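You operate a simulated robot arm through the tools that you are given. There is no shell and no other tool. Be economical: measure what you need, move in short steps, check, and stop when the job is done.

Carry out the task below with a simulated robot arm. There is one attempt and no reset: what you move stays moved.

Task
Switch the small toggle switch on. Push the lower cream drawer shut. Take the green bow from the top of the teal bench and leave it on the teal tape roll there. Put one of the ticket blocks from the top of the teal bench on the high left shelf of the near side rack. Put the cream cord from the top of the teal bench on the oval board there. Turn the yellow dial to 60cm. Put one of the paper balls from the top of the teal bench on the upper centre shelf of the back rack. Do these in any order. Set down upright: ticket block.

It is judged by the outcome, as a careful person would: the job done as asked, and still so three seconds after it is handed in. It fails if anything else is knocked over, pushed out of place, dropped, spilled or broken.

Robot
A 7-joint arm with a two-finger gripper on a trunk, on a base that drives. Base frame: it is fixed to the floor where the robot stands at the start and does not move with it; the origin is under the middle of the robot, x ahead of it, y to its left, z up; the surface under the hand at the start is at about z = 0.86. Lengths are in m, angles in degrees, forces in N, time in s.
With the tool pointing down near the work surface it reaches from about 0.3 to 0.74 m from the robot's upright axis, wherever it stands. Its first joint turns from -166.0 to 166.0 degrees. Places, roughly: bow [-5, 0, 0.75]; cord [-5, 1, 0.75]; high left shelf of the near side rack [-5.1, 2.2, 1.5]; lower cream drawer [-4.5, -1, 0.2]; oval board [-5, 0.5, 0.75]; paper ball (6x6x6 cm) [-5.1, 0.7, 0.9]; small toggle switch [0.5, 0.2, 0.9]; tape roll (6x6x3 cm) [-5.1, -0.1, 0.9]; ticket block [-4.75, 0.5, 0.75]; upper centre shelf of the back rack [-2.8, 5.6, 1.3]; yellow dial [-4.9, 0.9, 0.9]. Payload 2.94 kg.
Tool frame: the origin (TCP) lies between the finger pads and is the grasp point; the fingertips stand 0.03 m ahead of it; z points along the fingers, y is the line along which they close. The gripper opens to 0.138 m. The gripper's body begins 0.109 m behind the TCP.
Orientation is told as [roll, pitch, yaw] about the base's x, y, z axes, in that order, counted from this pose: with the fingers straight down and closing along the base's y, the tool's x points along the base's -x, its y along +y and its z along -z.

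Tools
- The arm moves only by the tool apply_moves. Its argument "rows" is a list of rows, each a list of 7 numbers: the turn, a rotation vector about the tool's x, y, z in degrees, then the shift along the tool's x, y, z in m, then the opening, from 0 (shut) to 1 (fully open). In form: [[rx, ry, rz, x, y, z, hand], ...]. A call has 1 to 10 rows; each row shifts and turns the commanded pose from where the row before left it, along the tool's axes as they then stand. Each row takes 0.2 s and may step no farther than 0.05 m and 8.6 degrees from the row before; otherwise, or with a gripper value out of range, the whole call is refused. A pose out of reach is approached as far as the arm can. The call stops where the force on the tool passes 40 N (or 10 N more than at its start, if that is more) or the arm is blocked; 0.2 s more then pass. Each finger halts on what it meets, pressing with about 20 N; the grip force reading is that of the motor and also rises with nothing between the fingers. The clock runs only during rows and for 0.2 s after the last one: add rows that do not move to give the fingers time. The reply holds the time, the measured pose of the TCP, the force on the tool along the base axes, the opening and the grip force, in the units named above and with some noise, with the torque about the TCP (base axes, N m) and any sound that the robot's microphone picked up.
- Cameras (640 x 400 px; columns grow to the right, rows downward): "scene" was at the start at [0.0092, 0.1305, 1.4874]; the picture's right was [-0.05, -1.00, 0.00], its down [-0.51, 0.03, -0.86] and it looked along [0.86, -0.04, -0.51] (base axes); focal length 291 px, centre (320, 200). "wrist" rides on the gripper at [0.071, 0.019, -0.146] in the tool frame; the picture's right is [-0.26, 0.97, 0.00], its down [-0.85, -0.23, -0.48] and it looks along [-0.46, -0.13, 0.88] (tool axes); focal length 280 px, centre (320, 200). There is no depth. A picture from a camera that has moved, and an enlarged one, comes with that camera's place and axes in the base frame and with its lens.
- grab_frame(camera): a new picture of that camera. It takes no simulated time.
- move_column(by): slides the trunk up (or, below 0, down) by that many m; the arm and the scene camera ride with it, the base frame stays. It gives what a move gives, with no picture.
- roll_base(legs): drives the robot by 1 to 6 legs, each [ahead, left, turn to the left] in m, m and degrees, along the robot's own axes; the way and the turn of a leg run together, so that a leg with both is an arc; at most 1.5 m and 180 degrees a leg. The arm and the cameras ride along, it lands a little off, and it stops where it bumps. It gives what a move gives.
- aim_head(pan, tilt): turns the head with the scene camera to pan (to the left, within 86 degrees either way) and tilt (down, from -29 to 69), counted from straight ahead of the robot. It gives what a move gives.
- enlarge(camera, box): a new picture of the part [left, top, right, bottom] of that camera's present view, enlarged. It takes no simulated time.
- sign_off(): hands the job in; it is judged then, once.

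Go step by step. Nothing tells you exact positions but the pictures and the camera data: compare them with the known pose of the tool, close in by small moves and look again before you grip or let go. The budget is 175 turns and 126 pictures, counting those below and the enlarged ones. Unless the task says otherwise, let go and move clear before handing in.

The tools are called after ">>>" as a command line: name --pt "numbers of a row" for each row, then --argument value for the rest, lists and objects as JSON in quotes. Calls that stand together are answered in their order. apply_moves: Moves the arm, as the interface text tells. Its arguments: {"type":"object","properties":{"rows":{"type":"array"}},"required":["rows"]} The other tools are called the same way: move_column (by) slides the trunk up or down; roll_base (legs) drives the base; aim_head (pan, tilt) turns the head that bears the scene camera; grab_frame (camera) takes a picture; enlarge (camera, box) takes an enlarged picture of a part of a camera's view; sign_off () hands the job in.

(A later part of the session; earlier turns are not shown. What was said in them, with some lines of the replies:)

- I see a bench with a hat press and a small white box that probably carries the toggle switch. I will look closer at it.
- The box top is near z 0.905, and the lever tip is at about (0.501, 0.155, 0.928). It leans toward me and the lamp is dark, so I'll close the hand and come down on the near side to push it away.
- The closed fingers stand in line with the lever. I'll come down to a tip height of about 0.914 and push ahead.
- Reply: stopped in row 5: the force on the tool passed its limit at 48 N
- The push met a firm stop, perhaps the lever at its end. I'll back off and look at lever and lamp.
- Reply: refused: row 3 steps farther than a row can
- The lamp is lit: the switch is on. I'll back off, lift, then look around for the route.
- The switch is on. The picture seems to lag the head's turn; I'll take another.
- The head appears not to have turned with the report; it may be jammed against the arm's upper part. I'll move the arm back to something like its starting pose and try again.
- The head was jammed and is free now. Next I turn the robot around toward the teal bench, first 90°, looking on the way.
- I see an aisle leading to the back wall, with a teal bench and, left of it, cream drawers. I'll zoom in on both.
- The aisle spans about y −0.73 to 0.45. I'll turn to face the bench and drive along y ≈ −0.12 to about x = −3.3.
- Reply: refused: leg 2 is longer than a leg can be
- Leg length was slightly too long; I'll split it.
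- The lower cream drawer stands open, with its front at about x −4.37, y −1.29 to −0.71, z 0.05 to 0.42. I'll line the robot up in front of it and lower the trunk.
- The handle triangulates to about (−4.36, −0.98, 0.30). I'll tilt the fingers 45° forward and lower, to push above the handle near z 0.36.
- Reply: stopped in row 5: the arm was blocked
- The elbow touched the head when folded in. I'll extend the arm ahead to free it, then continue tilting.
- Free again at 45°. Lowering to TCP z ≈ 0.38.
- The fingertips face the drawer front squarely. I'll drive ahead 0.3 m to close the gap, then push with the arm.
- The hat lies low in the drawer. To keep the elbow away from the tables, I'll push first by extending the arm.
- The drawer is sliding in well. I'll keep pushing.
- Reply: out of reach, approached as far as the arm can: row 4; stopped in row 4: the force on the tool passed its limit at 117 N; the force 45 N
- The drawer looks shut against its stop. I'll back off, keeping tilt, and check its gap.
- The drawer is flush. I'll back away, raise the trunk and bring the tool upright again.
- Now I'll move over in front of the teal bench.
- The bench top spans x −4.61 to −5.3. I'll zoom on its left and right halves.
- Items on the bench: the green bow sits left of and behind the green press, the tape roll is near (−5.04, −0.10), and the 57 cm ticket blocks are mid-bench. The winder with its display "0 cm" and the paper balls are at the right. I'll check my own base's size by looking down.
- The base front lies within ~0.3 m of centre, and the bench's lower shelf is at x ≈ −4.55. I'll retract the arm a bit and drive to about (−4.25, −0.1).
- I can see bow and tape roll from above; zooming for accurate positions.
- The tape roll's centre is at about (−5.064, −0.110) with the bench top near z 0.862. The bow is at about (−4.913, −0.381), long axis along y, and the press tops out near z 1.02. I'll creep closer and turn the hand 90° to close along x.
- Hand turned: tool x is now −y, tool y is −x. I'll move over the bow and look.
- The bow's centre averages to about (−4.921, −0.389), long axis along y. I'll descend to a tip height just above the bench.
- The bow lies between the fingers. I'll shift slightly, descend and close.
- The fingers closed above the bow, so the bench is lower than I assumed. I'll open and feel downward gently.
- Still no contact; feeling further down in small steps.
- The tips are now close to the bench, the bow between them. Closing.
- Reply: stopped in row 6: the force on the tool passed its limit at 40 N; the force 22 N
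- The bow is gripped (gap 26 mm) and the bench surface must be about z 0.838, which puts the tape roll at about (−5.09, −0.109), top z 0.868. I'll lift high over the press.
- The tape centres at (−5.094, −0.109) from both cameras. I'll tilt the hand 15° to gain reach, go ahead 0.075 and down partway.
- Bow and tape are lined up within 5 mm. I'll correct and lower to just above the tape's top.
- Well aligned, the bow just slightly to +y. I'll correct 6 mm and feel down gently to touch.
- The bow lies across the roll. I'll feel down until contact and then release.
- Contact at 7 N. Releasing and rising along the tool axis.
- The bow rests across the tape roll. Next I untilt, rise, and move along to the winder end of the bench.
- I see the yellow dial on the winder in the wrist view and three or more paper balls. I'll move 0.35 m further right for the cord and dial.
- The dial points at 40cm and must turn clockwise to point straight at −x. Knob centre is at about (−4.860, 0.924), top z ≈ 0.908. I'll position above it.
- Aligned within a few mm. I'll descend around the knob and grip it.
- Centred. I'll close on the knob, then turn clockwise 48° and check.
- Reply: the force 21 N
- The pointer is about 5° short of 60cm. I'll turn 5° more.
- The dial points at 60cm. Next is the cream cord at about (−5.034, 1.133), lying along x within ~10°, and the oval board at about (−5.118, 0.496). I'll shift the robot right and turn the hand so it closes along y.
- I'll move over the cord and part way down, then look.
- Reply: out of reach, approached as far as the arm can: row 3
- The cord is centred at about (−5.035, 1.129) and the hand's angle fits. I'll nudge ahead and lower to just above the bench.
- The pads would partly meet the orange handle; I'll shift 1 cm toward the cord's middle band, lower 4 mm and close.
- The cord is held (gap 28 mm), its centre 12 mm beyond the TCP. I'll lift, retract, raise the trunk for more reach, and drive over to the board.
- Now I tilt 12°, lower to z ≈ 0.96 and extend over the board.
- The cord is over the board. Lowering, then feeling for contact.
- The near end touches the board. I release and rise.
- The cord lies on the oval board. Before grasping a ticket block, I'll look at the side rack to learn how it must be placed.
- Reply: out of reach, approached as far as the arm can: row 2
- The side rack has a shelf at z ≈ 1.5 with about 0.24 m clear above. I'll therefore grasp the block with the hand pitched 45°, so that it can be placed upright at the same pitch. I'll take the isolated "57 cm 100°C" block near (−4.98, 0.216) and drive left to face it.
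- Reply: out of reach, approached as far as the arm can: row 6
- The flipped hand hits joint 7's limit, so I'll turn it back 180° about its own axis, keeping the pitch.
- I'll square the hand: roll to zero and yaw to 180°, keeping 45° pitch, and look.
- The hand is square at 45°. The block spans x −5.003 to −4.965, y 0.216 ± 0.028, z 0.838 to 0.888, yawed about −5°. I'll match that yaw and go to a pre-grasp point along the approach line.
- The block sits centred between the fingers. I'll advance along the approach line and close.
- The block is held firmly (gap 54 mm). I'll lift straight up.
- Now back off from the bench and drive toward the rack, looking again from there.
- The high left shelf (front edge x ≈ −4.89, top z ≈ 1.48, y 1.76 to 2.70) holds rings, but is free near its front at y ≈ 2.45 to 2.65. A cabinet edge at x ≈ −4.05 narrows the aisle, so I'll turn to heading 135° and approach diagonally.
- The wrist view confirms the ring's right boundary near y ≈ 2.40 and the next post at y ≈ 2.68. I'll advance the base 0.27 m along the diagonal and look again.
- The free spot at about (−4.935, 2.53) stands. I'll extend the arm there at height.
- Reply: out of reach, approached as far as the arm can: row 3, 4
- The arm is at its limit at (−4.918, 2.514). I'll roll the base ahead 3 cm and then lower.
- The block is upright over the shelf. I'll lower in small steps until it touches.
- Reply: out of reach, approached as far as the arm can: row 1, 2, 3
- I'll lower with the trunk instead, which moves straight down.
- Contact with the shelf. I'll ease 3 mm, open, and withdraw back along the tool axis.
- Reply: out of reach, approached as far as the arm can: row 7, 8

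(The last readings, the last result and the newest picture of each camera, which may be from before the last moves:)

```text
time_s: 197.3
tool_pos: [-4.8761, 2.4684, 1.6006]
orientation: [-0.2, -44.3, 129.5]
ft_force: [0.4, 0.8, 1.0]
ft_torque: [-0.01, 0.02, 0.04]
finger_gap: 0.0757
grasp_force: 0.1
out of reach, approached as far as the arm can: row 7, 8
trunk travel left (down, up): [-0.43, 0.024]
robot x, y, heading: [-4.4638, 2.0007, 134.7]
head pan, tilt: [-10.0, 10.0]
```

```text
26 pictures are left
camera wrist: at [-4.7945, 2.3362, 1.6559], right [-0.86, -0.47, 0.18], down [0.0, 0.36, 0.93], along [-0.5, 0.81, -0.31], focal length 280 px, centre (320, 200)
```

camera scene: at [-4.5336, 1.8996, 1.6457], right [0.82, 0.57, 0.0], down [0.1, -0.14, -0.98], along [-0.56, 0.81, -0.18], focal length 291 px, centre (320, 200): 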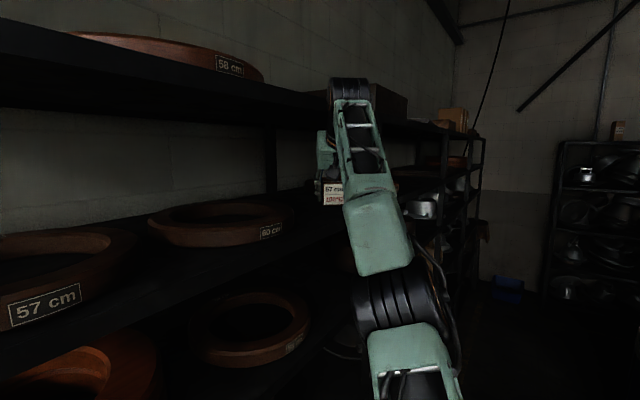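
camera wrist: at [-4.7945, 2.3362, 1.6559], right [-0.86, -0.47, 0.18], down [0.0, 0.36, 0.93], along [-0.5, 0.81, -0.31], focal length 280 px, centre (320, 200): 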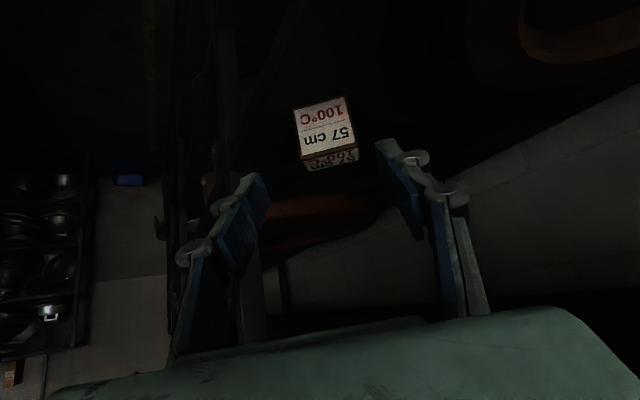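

The block stands upright on the shelf. I'll reverse out the way I came, lower the arm, and turn back toward the bench's right end for the paper ball near (−4.82, 1.328).

>>> roll_base --legs '[[-0.64, 0, 0]]'

>>> apply_moves --pt "0 0 0 0.034 0 0.034 0.65" --pt "0 0 0 0.034 0 0.034 0.65" --pt "0 0 0 0.034 0 0.034 0.65" --pt "0 0 0 0.034 0 0.034 0.65" --pt "0 0 0 0.034 0 0.034 0.65" --pt "0 0 0 0.034 0 0.034 0.65" --pt "0 0 0 0.034 0 0.034 0.65" --pt "0 0 0 0.034 0 0.034 0.65" --pt "0 0 0 0.034 0 0.034 0.65"

>>> roll_base --legs '[[0, 0, 45.2], [0, 0.22, 0]]'

>>> aim_head --pan -10 --tilt 35

>>> grab_frame --camera "scene"

>>> grab_frame --camera "wrist"

```text
time_s: 200.8
tool_pos: [-4.4241, 2.0213, 1.5999]
orientation: [-0.1, -44.2, 128.1]
ft_force: [0.0, 0.0, -0.5]
ft_torque: [0.02, 0.02, 0.03]
finger_gap: 0.0758
grasp_force: 0.0
trunk travel left (down, up): [-0.43, 0.024]
robot x, y, heading: [-4.0222, 1.542, 133.3]
head pan, tilt: [-10.0, 10.0]
```

```text
time_s: 202.8
tool_pos: [-4.5627, 2.1821, 1.3658]
orientation: [-0.2, -43.9, 128.0]
ft_force: [-0.4, 0.6, -0.4]
ft_torque: [-0.01, 0.0, -0.01]
finger_gap: 0.0896
grasp_force: 0.1
out of reach, approached as far as the arm can: row 1, 2, 3, 4, 5, 6, 7, 8, 9
trunk travel left (down, up): [-0.43, 0.024]
robot x, y, heading: [-4.0228, 1.5429, 133.3]
head pan, tilt: [-10.0, 10.0]
```

```text
time_s: 207.4
tool_pos: [-4.8628, 1.3978, 1.3678]
orientation: [0.0, -44.1, 172.8]
ft_force: [0.5, -0.2, -1.0]
ft_torque: [0.0, -0.03, 0.0]
finger_gap: 0.0894
grasp_force: 0.0
trunk travel left (down, up): [-0.43, 0.024]
robot x, y, heading: [-4.0313, 1.3243, 178.0]
head pan, tilt: [-10.0, 10.0]
```

```text
time_s: 208.3
tool_pos: [-4.8615, 1.3993, 1.3665]
orientation: [-0.1, -44.1, 173.0]
ft_force: [-0.3, 0.2, 0.8]
ft_torque: [-0.01, 0.01, -0.01]
finger_gap: 0.0897
grasp_force: 0.0
trunk travel left (down, up): [-0.43, 0.024]
robot x, y, heading: [-4.03, 1.3231, 178.0]
head pan, tilt: [-10.0, 35.0]
```

```text
25 pictures are left
camera scene: at [-4.0398, 1.2065, 1.5858], right [0.21, 0.98, 0.0], down [0.56, -0.12, -0.82], along [-0.8, 0.17, -0.57], focal length 291 px, centre (320, 200)
```

scene: 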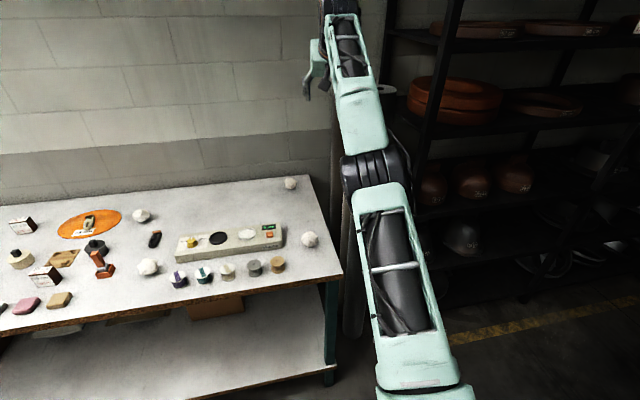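

```text
24 pictures are left
camera wrist: at [-4.7132, 1.3587, 1.4238], right [-0.31, -0.93, 0.18], down [-0.25, 0.26, 0.93], along [-0.92, 0.24, -0.31], focal length 280 px, centre (320, 200)
```

wrist: 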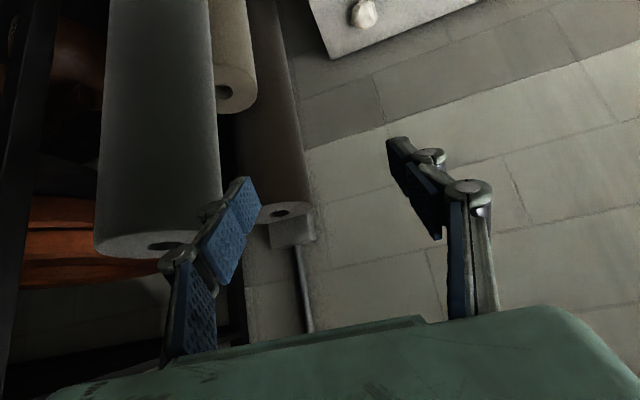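

The arm is over-extended ahead near the leaning tubes; I'll bring it back and down along tool x.

>>> apply_moves --pt "0 0 0 0.045 0 0 0.65" --pt "0 0 0 0.045 0 0 0.65" --pt "0 0 0 0.045 0 0 0.65" --pt "0 0 0 0.045 0 0 0.65" --pt "0 0 0 0.045 0 0 0.65"

```text
time_s: 209.5
tool_pos: [-4.6998, 1.3791, 1.214]
orientation: [-0.2, -44.2, 173.0]
ft_force: [0.2, -0.2, 0.4]
ft_torque: [0.01, 0.0, -0.04]
finger_gap: 0.0898
grasp_force: 0.0
out of reach, approached as far as the arm can: row 1
trunk travel left (down, up): [-0.43, 0.024]
robot x, y, heading: [-4.0281, 1.3247, 178.3]
head pan, tilt: [-10.0, 35.0]
```

Under control again. The ball is at about (−4.812, 1.328). I'll go to the pre-grasp point on the 45° approach line.

>>> apply_moves --pt "0 0 0 0.0268 0.0108 0.0356 0.7" --pt "0 0 0 0.0268 0.0108 0.0356 0.7" --pt "0 0 0 0.0268 0.0108 0.0356 0.7" --pt "0 0 0 0.0268 0.0108 0.0356 0.7" --pt "0 0 0 0.0268 0.0108 0.0356 0.7" --pt "0 0 0 0.0268 0.0108 0.0356 0.7"

>>> grab_frame --camera "wrist"

```text
time_s: 210.9
tool_pos: [-4.7425, 1.3209, 0.9479]
orientation: [-0.1, -44.1, 172.9]
ft_force: [-0.8, 0.1, 0.5]
ft_torque: [0.0, 0.03, 0.0]
finger_gap: 0.0968
grasp_force: 0.0
trunk travel left (down, up): [-0.43, 0.024]
robot x, y, heading: [-4.0275, 1.3262, 178.4]
head pan, tilt: [-10.0, 35.0]
```

```text
23 pictures are left
camera wrist: at [-4.5958, 1.2814, 1.0032], right [-0.31, -0.93, 0.18], down [-0.25, 0.26, 0.93], along [-0.92, 0.24, -0.31], focal length 280 px, centre (320, 200)
```

wrist: 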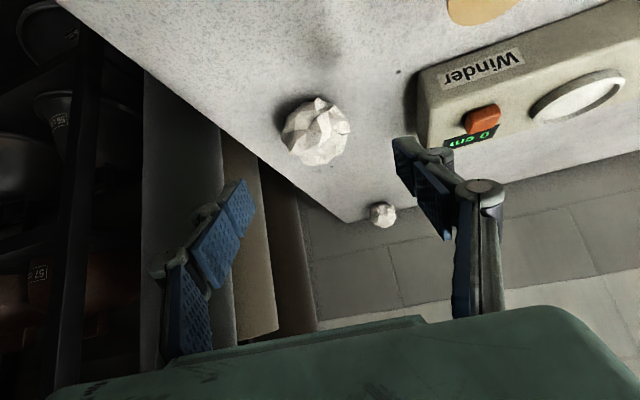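

The ball is dead ahead on the approach line. Advancing and closing.

>>> apply_moves --pt "0 0 0 0.0005 0 0.033 0.64" --pt "0 0 0 0.0005 0 0.033 0.64" --pt "0 0 0 0 0 0.033 0.64" --pt "0 0 0 0 0 0 0.4" --pt "0 0 0 0 0 0 0.3" --pt "0 0 0 0 0 0 0.3" --pt "0 0 0 0 0 0 0.3"

>>> grab_frame --camera "wrist"

```text
time_s: 212.5
tool_pos: [-4.8101, 1.3282, 0.8774]
orientation: [0.0, -44.1, 172.9]
ft_force: [-0.7, 0.3, 0.4]
ft_torque: [-0.01, 0.0, -0.01]
finger_gap: 0.0549
grasp_force: 19.6
trunk travel left (down, up): [-0.43, 0.024]
robot x, y, heading: [-4.03, 1.3241, 177.9]
head pan, tilt: [-10.0, 35.0]
```

```text
22 pictures are left
camera wrist: at [-4.6611, 1.2881, 0.9324], right [-0.31, -0.93, 0.18], down [-0.25, 0.26, 0.93], along [-0.92, 0.24, -0.31], focal length 280 px, centre (320, 200)
```

wrist: 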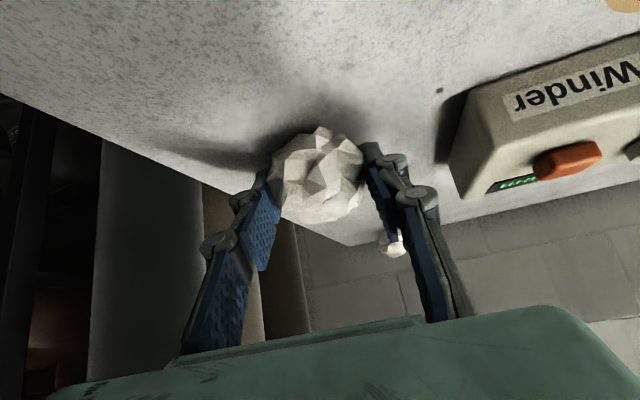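

The ball is held. I'll lift, retract, then turn to look along +y for the route to the back rack.

>>> apply_moves --pt "0 0 0 -0.032 0 -0.032 0.3" --pt "0 0 0 -0.032 0 -0.032 0.3" --pt "0 0 0 -0.032 0 -0.032 0.3" --pt "0 0 0 -0.032 0 -0.032 0.3" --pt "0 0 0 -0.032 0 -0.032 0.3" --pt "0 0 0 0.03 0 -0.035 0.3" --pt "0 0 0 0.03 0 -0.035 0.3" --pt "0 0 0 0.03 0 -0.035 0.3"

>>> roll_base --legs '[[-0.05, 0, -88]]'

>>> aim_head --pan -15 --tilt 12

>>> grab_frame --camera "scene"

```text
time_s: 214.3
tool_pos: [-4.6791, 1.3081, 1.1134]
orientation: [0.0, -44.1, 173.0]
ft_force: [0.4, 1.0, 0.0]
ft_torque: [-0.02, 0.07, 0.01]
finger_gap: 0.0547
grasp_force: 19.5
trunk travel left (down, up): [-0.43, 0.024]
robot x, y, heading: [-4.0244, 1.3271, 178.1]
head pan, tilt: [-10.0, 35.0]
```

```text
time_s: 218.4
tool_pos: [-4.0573, 1.9422, 1.113]
orientation: [-0.1, -44.1, 86.7]
ft_force: [-0.5, -0.1, -0.1]
ft_torque: [0.0, -0.02, 0.0]
finger_gap: 0.0545
grasp_force: 19.9
trunk travel left (down, up): [-0.43, 0.024]
robot x, y, heading: [-3.9945, 1.2908, 92.0]
head pan, tilt: [-10.0, 35.0]
```

```text
time_s: 219.3
tool_pos: [-4.0566, 1.9421, 1.1124]
orientation: [0.0, -44.1, 86.6]
ft_force: [-1.0, 0.0, 1.0]
ft_torque: [0.02, -0.01, 0.01]
finger_gap: 0.0544
grasp_force: 20.2
trunk travel left (down, up): [-0.43, 0.024]
robot x, y, heading: [-3.9935, 1.2934, 91.8]
head pan, tilt: [-15.0, 12.0]
```

```text
21 pictures are left
camera scene: at [-4.1076, 1.2997, 1.6225], right [0.97, -0.23, 0.0], down [-0.05, -0.2, -0.98], along [0.22, 0.95, -0.21], focal length 291 px, centre (320, 200)
```

scene: 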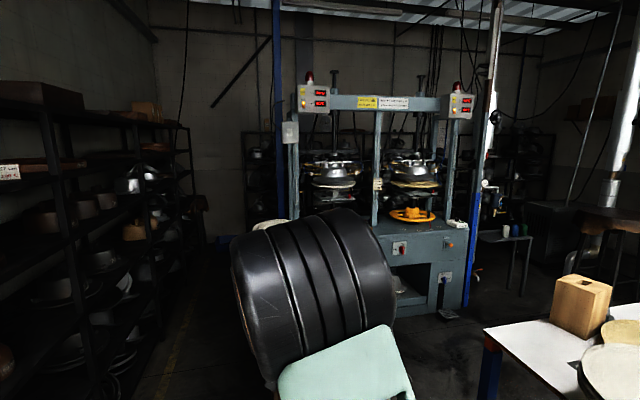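

The press machine blocks the direct way, and the back rack runs from about x −4.24 to −1.4 behind it. I'll raise the ball, enter the side aisle at x ≈ −4.47, and look again near its far end.

>>> apply_moves --pt "0 0 0 -0.034 0 -0.034 0.3" --pt "0 0 0 -0.034 0 -0.034 0.3" --pt "0 0 0 -0.034 0 -0.034 0.3" --pt "0 0 0 -0.034 0 -0.034 0.3" --pt "0 0 0 -0.03 0 -0.03 0.3"

>>> roll_base --legs '[[0.38, 0, -1.8], [0, 0.46, 0]]'

>>> grab_frame --camera "scene"

```text
time_s: 220.5
tool_pos: [-4.0593, 1.9422, 1.3501]
orientation: [-0.1, -44.1, 86.7]
ft_force: [-0.1, 0.0, 0.2]
ft_torque: [-0.01, -0.02, -0.03]
finger_gap: 0.0545
grasp_force: 20.1
trunk travel left (down, up): [-0.43, 0.024]
robot x, y, heading: [-3.9967, 1.2897, 91.9]
head pan, tilt: [-15.0, 12.0]
```

```text
time_s: 227.1
tool_pos: [-4.5204, 2.3302, 1.3486]
orientation: [0.0, -44.1, 85.3]
ft_force: [-0.2, 0.3, 0.1]
ft_torque: [0.01, -0.01, 0.03]
finger_gap: 0.0546
grasp_force: 20.2
trunk travel left (down, up): [-0.43, 0.024]
robot x, y, heading: [-4.4755, 1.6822, 90.6]
head pan, tilt: [-15.0, 12.0]
```

```text
20 pictures are left
camera scene: at [-4.5834, 1.6894, 1.6226], right [0.97, -0.25, 0.0], down [-0.05, -0.2, -0.98], along [0.24, 0.95, -0.21], focal length 291 px, centre (320, 200)
```

scene: 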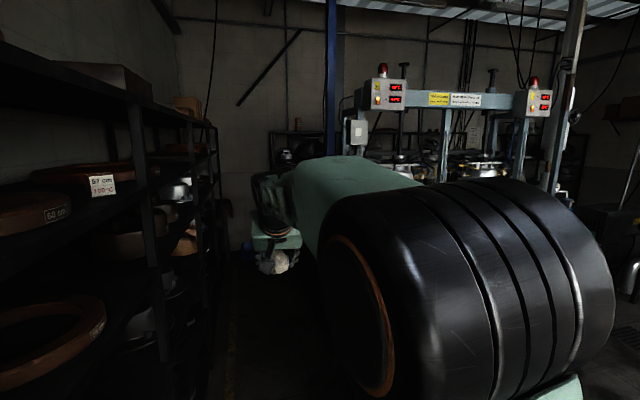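

The ticket block is visible standing on its shelf, and the aisle ahead is clear. Driving ahead.

>>> roll_base --legs '[[1.3, 0, -0.6], [0.8, 0, 0]]'

>>> aim_head --pan -40 --tilt 20

>>> grab_frame --camera "scene"

```text
time_s: 237.7
tool_pos: [-4.4932, 4.4596, 1.3492]
orientation: [-0.2, -44.1, 83.9]
ft_force: [-0.1, -0.2, -0.3]
ft_torque: [0.03, -0.01, 0.01]
finger_gap: 0.0543
grasp_force: 20.0
trunk travel left (down, up): [-0.43, 0.024]
robot x, y, heading: [-4.461, 3.8095, 89.0]
head pan, tilt: [-15.0, 12.0]
```

```text
time_s: 238.6
tool_pos: [-4.492, 4.459, 1.3499]
orientation: [-0.1, -44.1, 83.9]
ft_force: [-0.7, -0.7, -0.8]
ft_torque: [-0.02, 0.0, 0.01]
finger_gap: 0.0543
grasp_force: 20.5
trunk travel left (down, up): [-0.43, 0.024]
robot x, y, heading: [-4.4589, 3.8057, 89.2]
head pan, tilt: [-40.0, 20.0]
```

```text
19 pictures are left
camera scene: at [-4.5358, 3.8001, 1.6096], right [0.76, -0.65, 0.0], down [-0.22, -0.26, -0.94], along [0.62, 0.71, -0.34], focal length 291 px, centre (320, 200)
```

scene: 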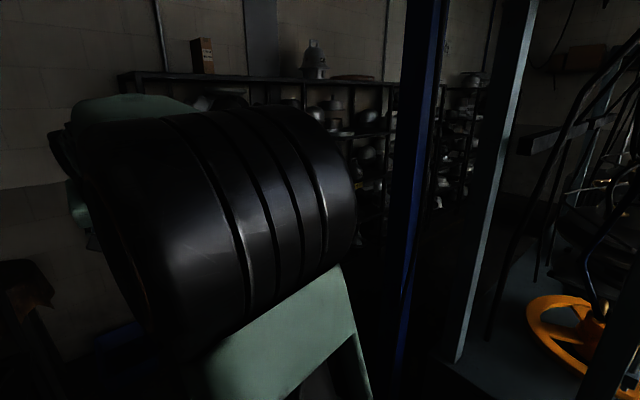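

A building column stands at about (−3.83, 4.20), with the press behind it. I'll retract the arm a bit, go ahead to y ≈ 4.7, and look right along the gap before the back rack.

>>> apply_moves --pt "0 0 0 0.03 0 -0.03 0.3" --pt "0 0 0 0.03 0 -0.03 0.3" --pt "0 0 0 0.03 0 -0.03 0.3"

>>> roll_base --legs '[[0.85, 0, 1]]'

>>> aim_head --pan -75 --tilt 25

>>> grab_frame --camera "scene"

```text
time_s: 239.4
tool_pos: [-4.5056, 4.3285, 1.3528]
orientation: [0.0, -44.2, 83.8]
ft_force: [0.7, -0.1, 0.2]
ft_torque: [-0.01, 0.0, 0.0]
finger_gap: 0.0546
grasp_force: 19.8
trunk travel left (down, up): [-0.43, 0.024]
robot x, y, heading: [-4.4612, 3.8057, 89.2]
head pan, tilt: [-40.0, 20.0]
```

```text
time_s: 244.0
tool_pos: [-4.4987, 5.2022, 1.3506]
orientation: [-0.1, -44.2, 84.3]
ft_force: [-0.4, -0.7, 0.4]
ft_torque: [-0.03, 0.01, 0.01]
finger_gap: 0.0544
grasp_force: 19.7
trunk travel left (down, up): [-0.43, 0.024]
robot x, y, heading: [-4.4498, 4.6785, 89.6]
head pan, tilt: [-40.0, 20.0]
```

```text
time_s: 245.0
tool_pos: [-4.4982, 5.2023, 1.3511]
orientation: [-0.1, -44.1, 84.3]
ft_force: [-0.6, 0.1, -1.1]
ft_torque: [0.02, -0.02, 0.02]
finger_gap: 0.0546
grasp_force: 19.9
trunk travel left (down, up): [-0.43, 0.024]
robot x, y, heading: [-4.4486, 4.6798, 89.5]
head pan, tilt: [-75.0, 25.0]
```

```text
18 pictures are left
camera scene: at [-4.4959, 4.6234, 1.6015], right [0.25, -0.97, 0.0], down [-0.41, -0.11, -0.91], along [0.88, 0.23, -0.42], focal length 291 px, centre (320, 200)
```

scene: 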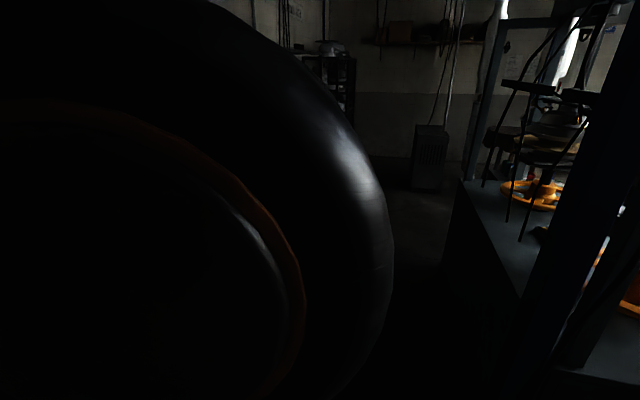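

The press's rear is at y ≈ 4.13 and the gap floor is clear. I'll use the wrist camera to gauge the rack's front before strafing.

>>> grab_frame --camera "wrist"

```text
17 pictures are left
camera wrist: at [-4.5333, 5.0512, 1.4075], right [-0.94, 0.28, 0.18], down [0.26, 0.25, 0.93], along [0.22, 0.92, -0.31], focal length 280 px, centre (320, 200)
```

wrist: 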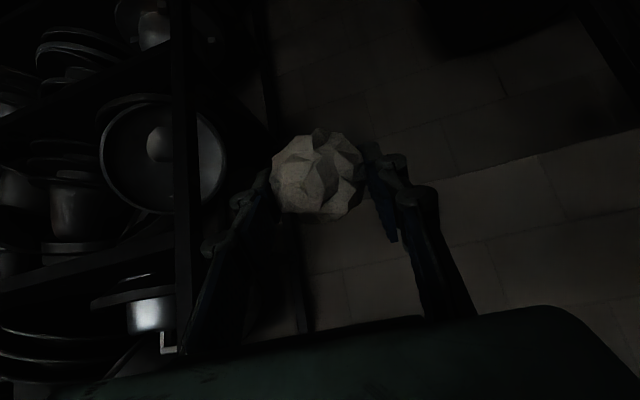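

The rack's front-left corner is at about (−4.30, 5.33). For safe clearance I'll turn to face +x, drive along the gap, and turn back toward the rack.

>>> roll_base --legs '[[-0.04, 0, 0], [0, 0, -89.6]]'

>>> aim_head --pan 0 --tilt 20

>>> grab_frame --camera "scene"

```text
time_s: 249.7
tool_pos: [-3.9261, 4.6897, 1.3516]
orientation: [-0.1, -44.1, -5.3]
ft_force: [-0.5, -0.3, 0.5]
ft_torque: [0.03, -0.04, -0.02]
finger_gap: 0.0545
grasp_force: 20.2
trunk travel left (down, up): [-0.43, 0.024]
robot x, y, heading: [-4.4475, 4.6386, -0.3]
head pan, tilt: [-75.0, 25.0]
```

```text
time_s: 251.2
tool_pos: [-3.9264, 4.6908, 1.3508]
orientation: [-0.1, -44.0, -5.3]
ft_force: [-0.6, 0.3, -0.7]
ft_torque: [0.01, -0.06, -0.01]
finger_gap: 0.0543
grasp_force: 20.3
trunk travel left (down, up): [-0.43, 0.024]
robot x, y, heading: [-4.4484, 4.6394, -0.2]
head pan, tilt: [0.0, 20.0]
```

```text
16 pictures are left
camera scene: at [-4.4467, 4.7307, 1.6076], right [-0.46, -0.89, 0.0], down [-0.32, 0.17, -0.93], along [0.83, -0.43, -0.36], focal length 291 px, centre (320, 200)
```

scene: 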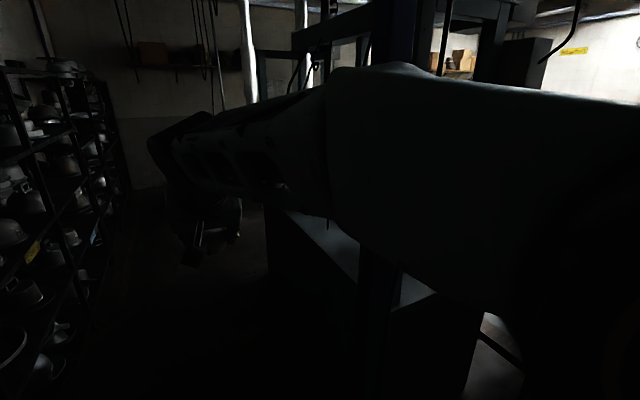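

The gap ahead is clear. Driving +x to x ≈ −2.8, then turning left to face the rack.

>>> roll_base --legs '[[0.9, 0.02, 0], [0.75, 0, 0]]'

>>> roll_base --legs '[[0, 0, 90]]'

>>> aim_head --pan -30 --tilt 15

>>> grab_frame --camera "wrist"

>>> grab_frame --camera "scene"

```text
time_s: 259.7
tool_pos: [-2.2494, 4.7523, 1.3509]
orientation: [-0.2, -44.0, -3.9]
ft_force: [0.1, 0.5, 0.3]
ft_torque: [-0.02, 0.07, 0.02]
finger_gap: 0.0545
grasp_force: 19.9
trunk travel left (down, up): [-0.43, 0.024]
robot x, y, heading: [-2.7716, 4.6883, 1.0]
head pan, tilt: [0.0, 20.0]
```

```text
time_s: 263.8
tool_pos: [-2.8206, 5.2112, 1.3499]
orientation: [-0.2, -44.1, 84.3]
ft_force: [-0.2, 0.2, 0.2]
ft_torque: [-0.02, 0.0, -0.04]
finger_gap: 0.0548
grasp_force: 20.3
trunk travel left (down, up): [-0.43, 0.024]
robot x, y, heading: [-2.7711, 4.6833, 89.4]
head pan, tilt: [0.0, 20.0]
```

```text
time_s: 264.8
tool_pos: [-2.8211, 5.2128, 1.3499]
orientation: [-0.1, -44.0, 84.2]
ft_force: [0.2, 0.8, 0.7]
ft_torque: [-0.02, -0.04, 0.01]
finger_gap: 0.0542
grasp_force: 20.6
trunk travel left (down, up): [-0.43, 0.024]
robot x, y, heading: [-2.7776, 4.6855, 89.3]
head pan, tilt: [-30.0, 15.0]
```

```text
15 pictures are left
camera wrist: at [-2.8557, 5.0606, 1.4069], right [-0.94, 0.29, 0.18], down [0.26, 0.25, 0.93], along [0.22, 0.92, -0.31], focal length 280 px, centre (320, 200)
```

wrist: 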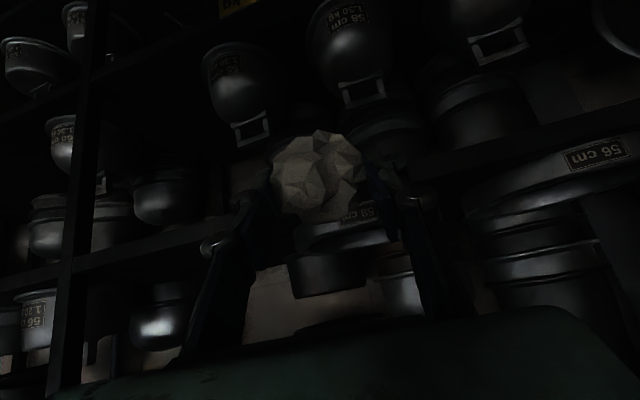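

```text
14 pictures are left
camera scene: at [-2.8608, 4.6899, 1.6177], right [0.86, -0.51, 0.0], down [-0.13, -0.22, -0.97], along [0.49, 0.83, -0.26], focal length 291 px, centre (320, 200)
```

scene: 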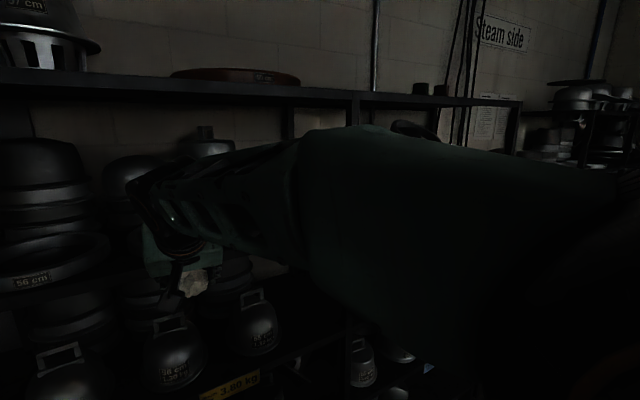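

I'm facing the centre bay (posts x ≈ −3.33 and −2.37); the upper shelf edge is at z ≈ 1.32 and it's crowded. I'll zoom to find free room.

>>> enlarge --camera "scene" --box '[0, 110, 320, 310]'

>>> apply_moves --pt "0 0 0 -0.032 0 -0.032 0.3" --pt "0 0 0 -0.032 0 -0.032 0.3" --pt "0 0 0 -0.032 0 -0.032 0.3"

>>> grab_frame --camera "wrist"

```text
2.00 times, centred on (160, 210) of scene
camera zoom: at [-2.8608, 4.6899, 1.6177], right [0.86, -0.51, 0.0], down [-0.13, -0.22, -0.97], along [0.49, 0.83, -0.26], focal length 582 px, centre (640, 180)
```

zoom: 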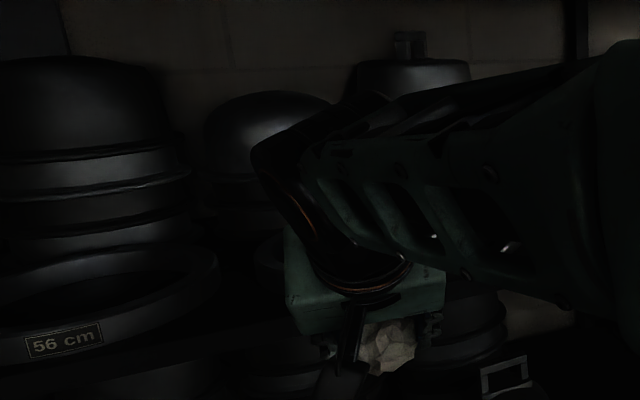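

```text
time_s: 265.6
tool_pos: [-2.8213, 5.214, 1.4865]
orientation: [-0.2, -43.9, 84.4]
ft_force: [-0.4, -0.4, 1.1]
ft_torque: [-0.04, 0.02, 0.02]
finger_gap: 0.0545
grasp_force: 19.5
trunk travel left (down, up): [-0.43, 0.024]
robot x, y, heading: [-2.7695, 4.6919, 89.3]
head pan, tilt: [-30.0, 15.0]
```

```text
12 pictures are left
camera wrist: at [-2.8564, 5.0627, 1.5427], right [-0.94, 0.29, 0.18], down [0.26, 0.26, 0.93], along [0.22, 0.92, -0.31], focal length 280 px, centre (320, 200)
```

wrist: 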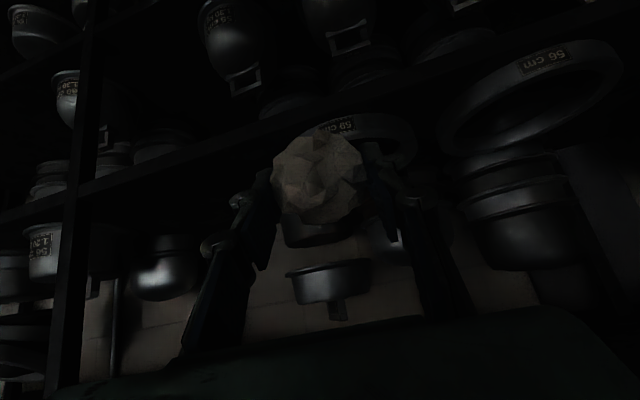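

>>> enlarge --camera "wrist" --box '[60, 90, 300, 310]'

```text
1.82 times, centred on (180, 200) of wrist
camera zoom: at [-2.8564, 5.0627, 1.5427], right [-0.94, 0.29, 0.18], down [0.26, 0.26, 0.93], along [0.22, 0.92, -0.31], focal length 510 px, centre (574, 200)
```

zoom: 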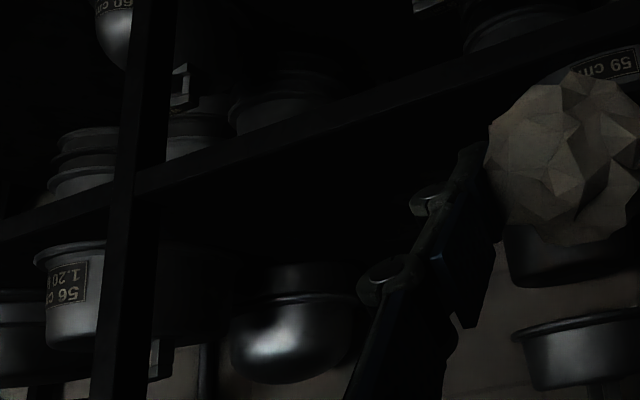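

Triangulating the posts again gives the rack front at y ≈ 5.45, right post x ≈ −2.27, shelf top z ≈ 1.285. The shelf front looks free around x ≈ −2.52, so I'll shift right 0.30 m and ahead 0.13 m.

>>> roll_base --legs '[[0, -0.3, 0.7], [0.13, 0, 0]]'

>>> grab_frame --camera "wrist"

```text
time_s: 269.7
tool_pos: [-2.5258, 5.34, 1.4851]
orientation: [-0.2, -43.9, 84.9]
ft_force: [0.7, 0.8, 0.1]
ft_torque: [-0.01, 0.03, 0.0]
finger_gap: 0.0544
grasp_force: 19.9
trunk travel left (down, up): [-0.43, 0.024]
robot x, y, heading: [-2.4699, 4.8114, 90.0]
head pan, tilt: [-30.0, 15.0]
```

```text
10 pictures are left
camera wrist: at [-2.5582, 5.1896, 1.542], right [-0.94, 0.28, 0.18], down [0.25, 0.26, 0.93], along [0.21, 0.93, -0.31], focal length 280 px, centre (320, 200)
```

wrist: 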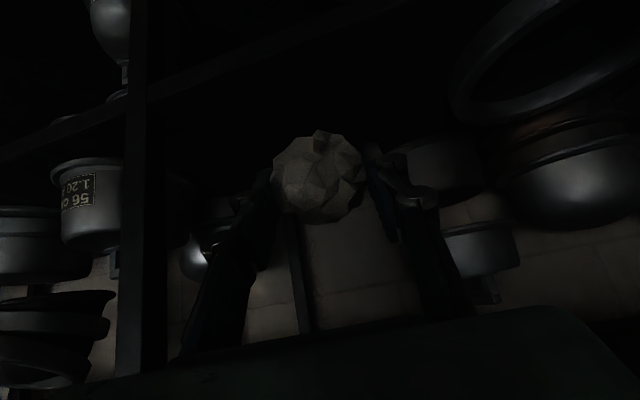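

The space below and ahead of the ball is free; nearest ring is at x ≈ −2.71. I'll extend 0.2 m over the shelf and descend to near it.

>>> apply_moves --pt "0 0 0 -0.0283 0 0.0283 0.3" --pt "0 0 0 -0.0283 0 0.0283 0.3" --pt "0 0 0 -0.0283 0 0.0283 0.3" --pt "0 0 0 -0.0283 0 0.0283 0.3" --pt "0 0 0 -0.0283 0 0.0283 0.3" --pt "0 0 0 0.03 0 0.03 0.3" --pt "0 0 0 0.03 0 0.03 0.3" --pt "0 0 0 0.014 0 0.014 0.3"

>>> grab_frame --camera "wrist"

>>> grab_frame --camera "scene"

```text
time_s: 271.5
tool_pos: [-2.506, 5.5356, 1.3791]
orientation: [-0.3, -44.0, 85.0]
ft_force: [-0.1, -0.4, -0.3]
ft_torque: [0.03, -0.02, -0.02]
finger_gap: 0.0544
grasp_force: 20.0
trunk travel left (down, up): [-0.43, 0.024]
robot x, y, heading: [-2.4697, 4.8169, 90.3]
head pan, tilt: [-30.0, 15.0]
```

```text
9 pictures are left
camera wrist: at [-2.54, 5.3849, 1.4352], right [-0.94, 0.28, 0.18], down [0.25, 0.26, 0.93], along [0.21, 0.93, -0.31], focal length 280 px, centre (320, 200)
```

wrist: 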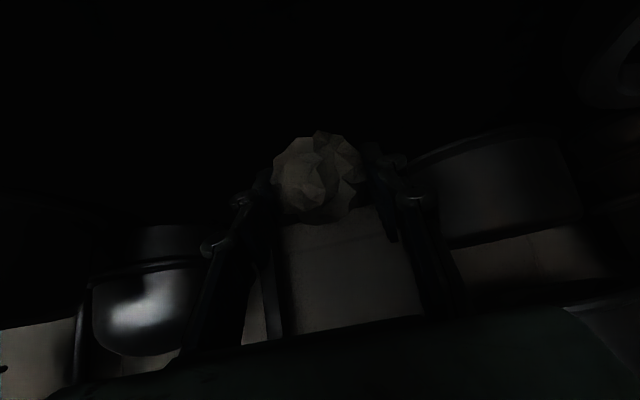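

```text
8 pictures are left
camera scene: at [-2.5581, 4.8151, 1.6178], right [0.87, -0.5, 0.0], down [-0.13, -0.22, -0.97], along [0.48, 0.84, -0.26], focal length 291 px, centre (320, 200)
```

scene: 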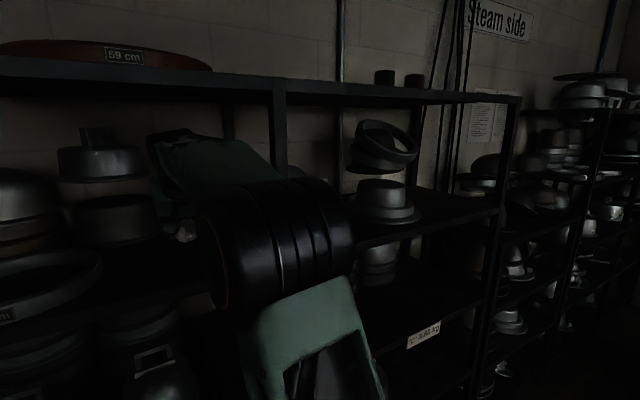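

The ball hangs over the free shelf area within the centre bay. Lowering gently.

>>> apply_moves --pt "0 0 0 0.0141 0 0.0141 0.3" --pt "0 0 0 0.0071 0 0.0071 0.3" --pt "0 0 0 0.0071 0 0.0071 0.3" --pt "0 0 0 0.0035 0 0.0035 0.3" --pt "0 0 0 0.0035 0 0.0035 0.3"

```text
time_s: 272.7
tool_pos: [-2.5065, 5.535, 1.3337]
orientation: [-0.1, -44.7, 84.9]
ft_force: [-0.3, 4.1, 19.6]
ft_torque: [0.22, 0.05, -0.03]
finger_gap: 0.0551
grasp_force: 20.2
trunk travel left (down, up): [-0.43, 0.024]
robot x, y, heading: [-2.4687, 4.8147, 90.0]
head pan, tilt: [-30.0, 15.0]
```

Contact at 20 N, consistent with the shelf. I ease 3 mm, open gently, and withdraw.

>>> apply_moves --pt "0 0 0 -0.002 0 -0.002 0.3" --pt "0 0 0 0 0 0 0.45" --pt "0 0 0 0 0 0 0.52" --pt "0 0 0 0 0 0 0.55" --pt "0 0 0 0 0 0 0.55" --pt "0 0 0 0 0 -0.02 0.55" --pt "0 0 0 0 0 -0.03 0.55" --pt "0 0 0 0 0 -0.03 0.55"

>>> grab_frame --camera "wrist"

```text
time_s: 274.5
tool_pos: [-2.5126, 5.4794, 1.3884]
orientation: [-0.2, -44.1, 84.9]
ft_force: [0.6, 0.3, 0.6]
ft_torque: [-0.01, -0.01, -0.02]
finger_gap: 0.076
grasp_force: 0.1
trunk travel left (down, up): [-0.43, 0.024]
robot x, y, heading: [-2.47, 4.8148, 89.9]
head pan, tilt: [-30.0, 15.0]
```

```text
7 pictures are left
camera wrist: at [-2.5458, 5.3283, 1.4452], right [-0.94, 0.28, 0.18], down [0.25, 0.26, 0.93], along [0.21, 0.93, -0.31], focal length 280 px, centre (320, 200)
```

wrist: 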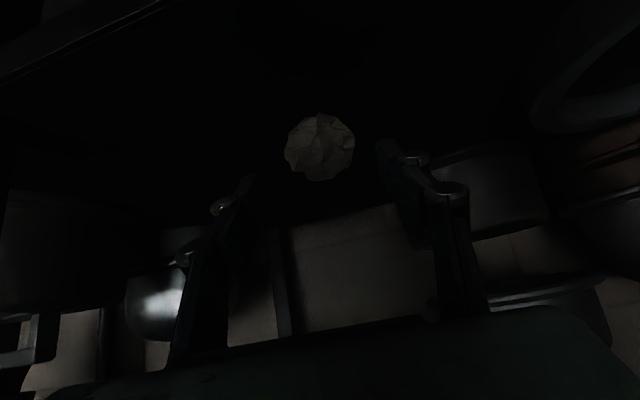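

The ball rests on the shelf. I'll withdraw fully by rolling back, and check once more that it stays.

>>> roll_base --legs '[[-0.18, 0, 0]]'

>>> grab_frame --camera "wrist"

>>> enlarge --camera "scene" --box '[60, 120, 340, 310]'

```text
time_s: 276.0
tool_pos: [-2.5103, 5.3044, 1.3875]
orientation: [-0.1, -44.0, 84.9]
ft_force: [-0.3, -0.5, 1.0]
ft_torque: [0.02, -0.01, 0.02]
finger_gap: 0.076
grasp_force: 0.0
trunk travel left (down, up): [-0.43, 0.024]
robot x, y, heading: [-2.471, 4.6404, 90.0]
head pan, tilt: [-30.0, 15.0]
```

```text
6 pictures are left
camera wrist: at [-2.5449, 5.1519, 1.4453], right [-0.94, 0.28, 0.18], down [0.25, 0.26, 0.93], along [0.21, 0.93, -0.31], focal length 280 px, centre (320, 200)
```

wrist: 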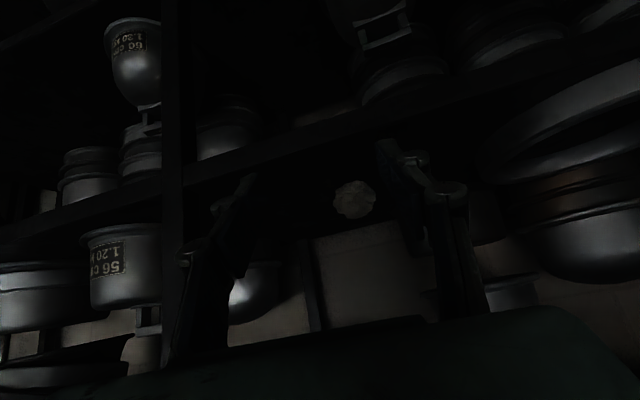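

```text
2.11 times, centred on (200, 215) of scene
camera zoom: at [-2.5581, 4.6382, 1.6177], right [0.87, -0.5, 0.0], down [-0.13, -0.22, -0.97], along [0.48, 0.84, -0.26], focal length 612 px, centre (573, 168)
```

zoom: 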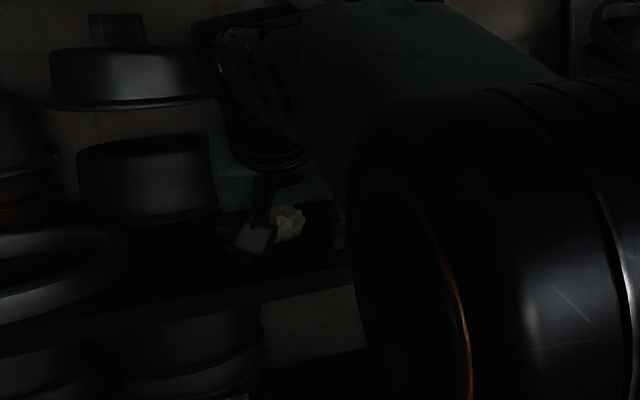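

The ball lies still on the upper centre shelf, the hand is clear, and all seven parts are done.

>>> sign_off

```text
The job is handed in.
```

All seven jobs are done and handed in; the hand was empty and clear at the end. Each was checked in the pictures when finished:

- **Toggle switch:** on, with its lamp lit.
- **Lower cream drawer:** shut, flush with the front.
- **Green bow:** lies across the teal tape roll, a little toward its back edge.
- **Ticket block:** the "57 cm 100°C" block stands upright on the high left shelf of the near side rack, near the front edge.
- **Cream cord:** lies on the oval board.
- **Yellow dial:** points at 60cm, within about 3 degrees.
- **Paper ball:** rests on the upper centre shelf of the back rack.

I saw nothing knocked over or pushed out of place.
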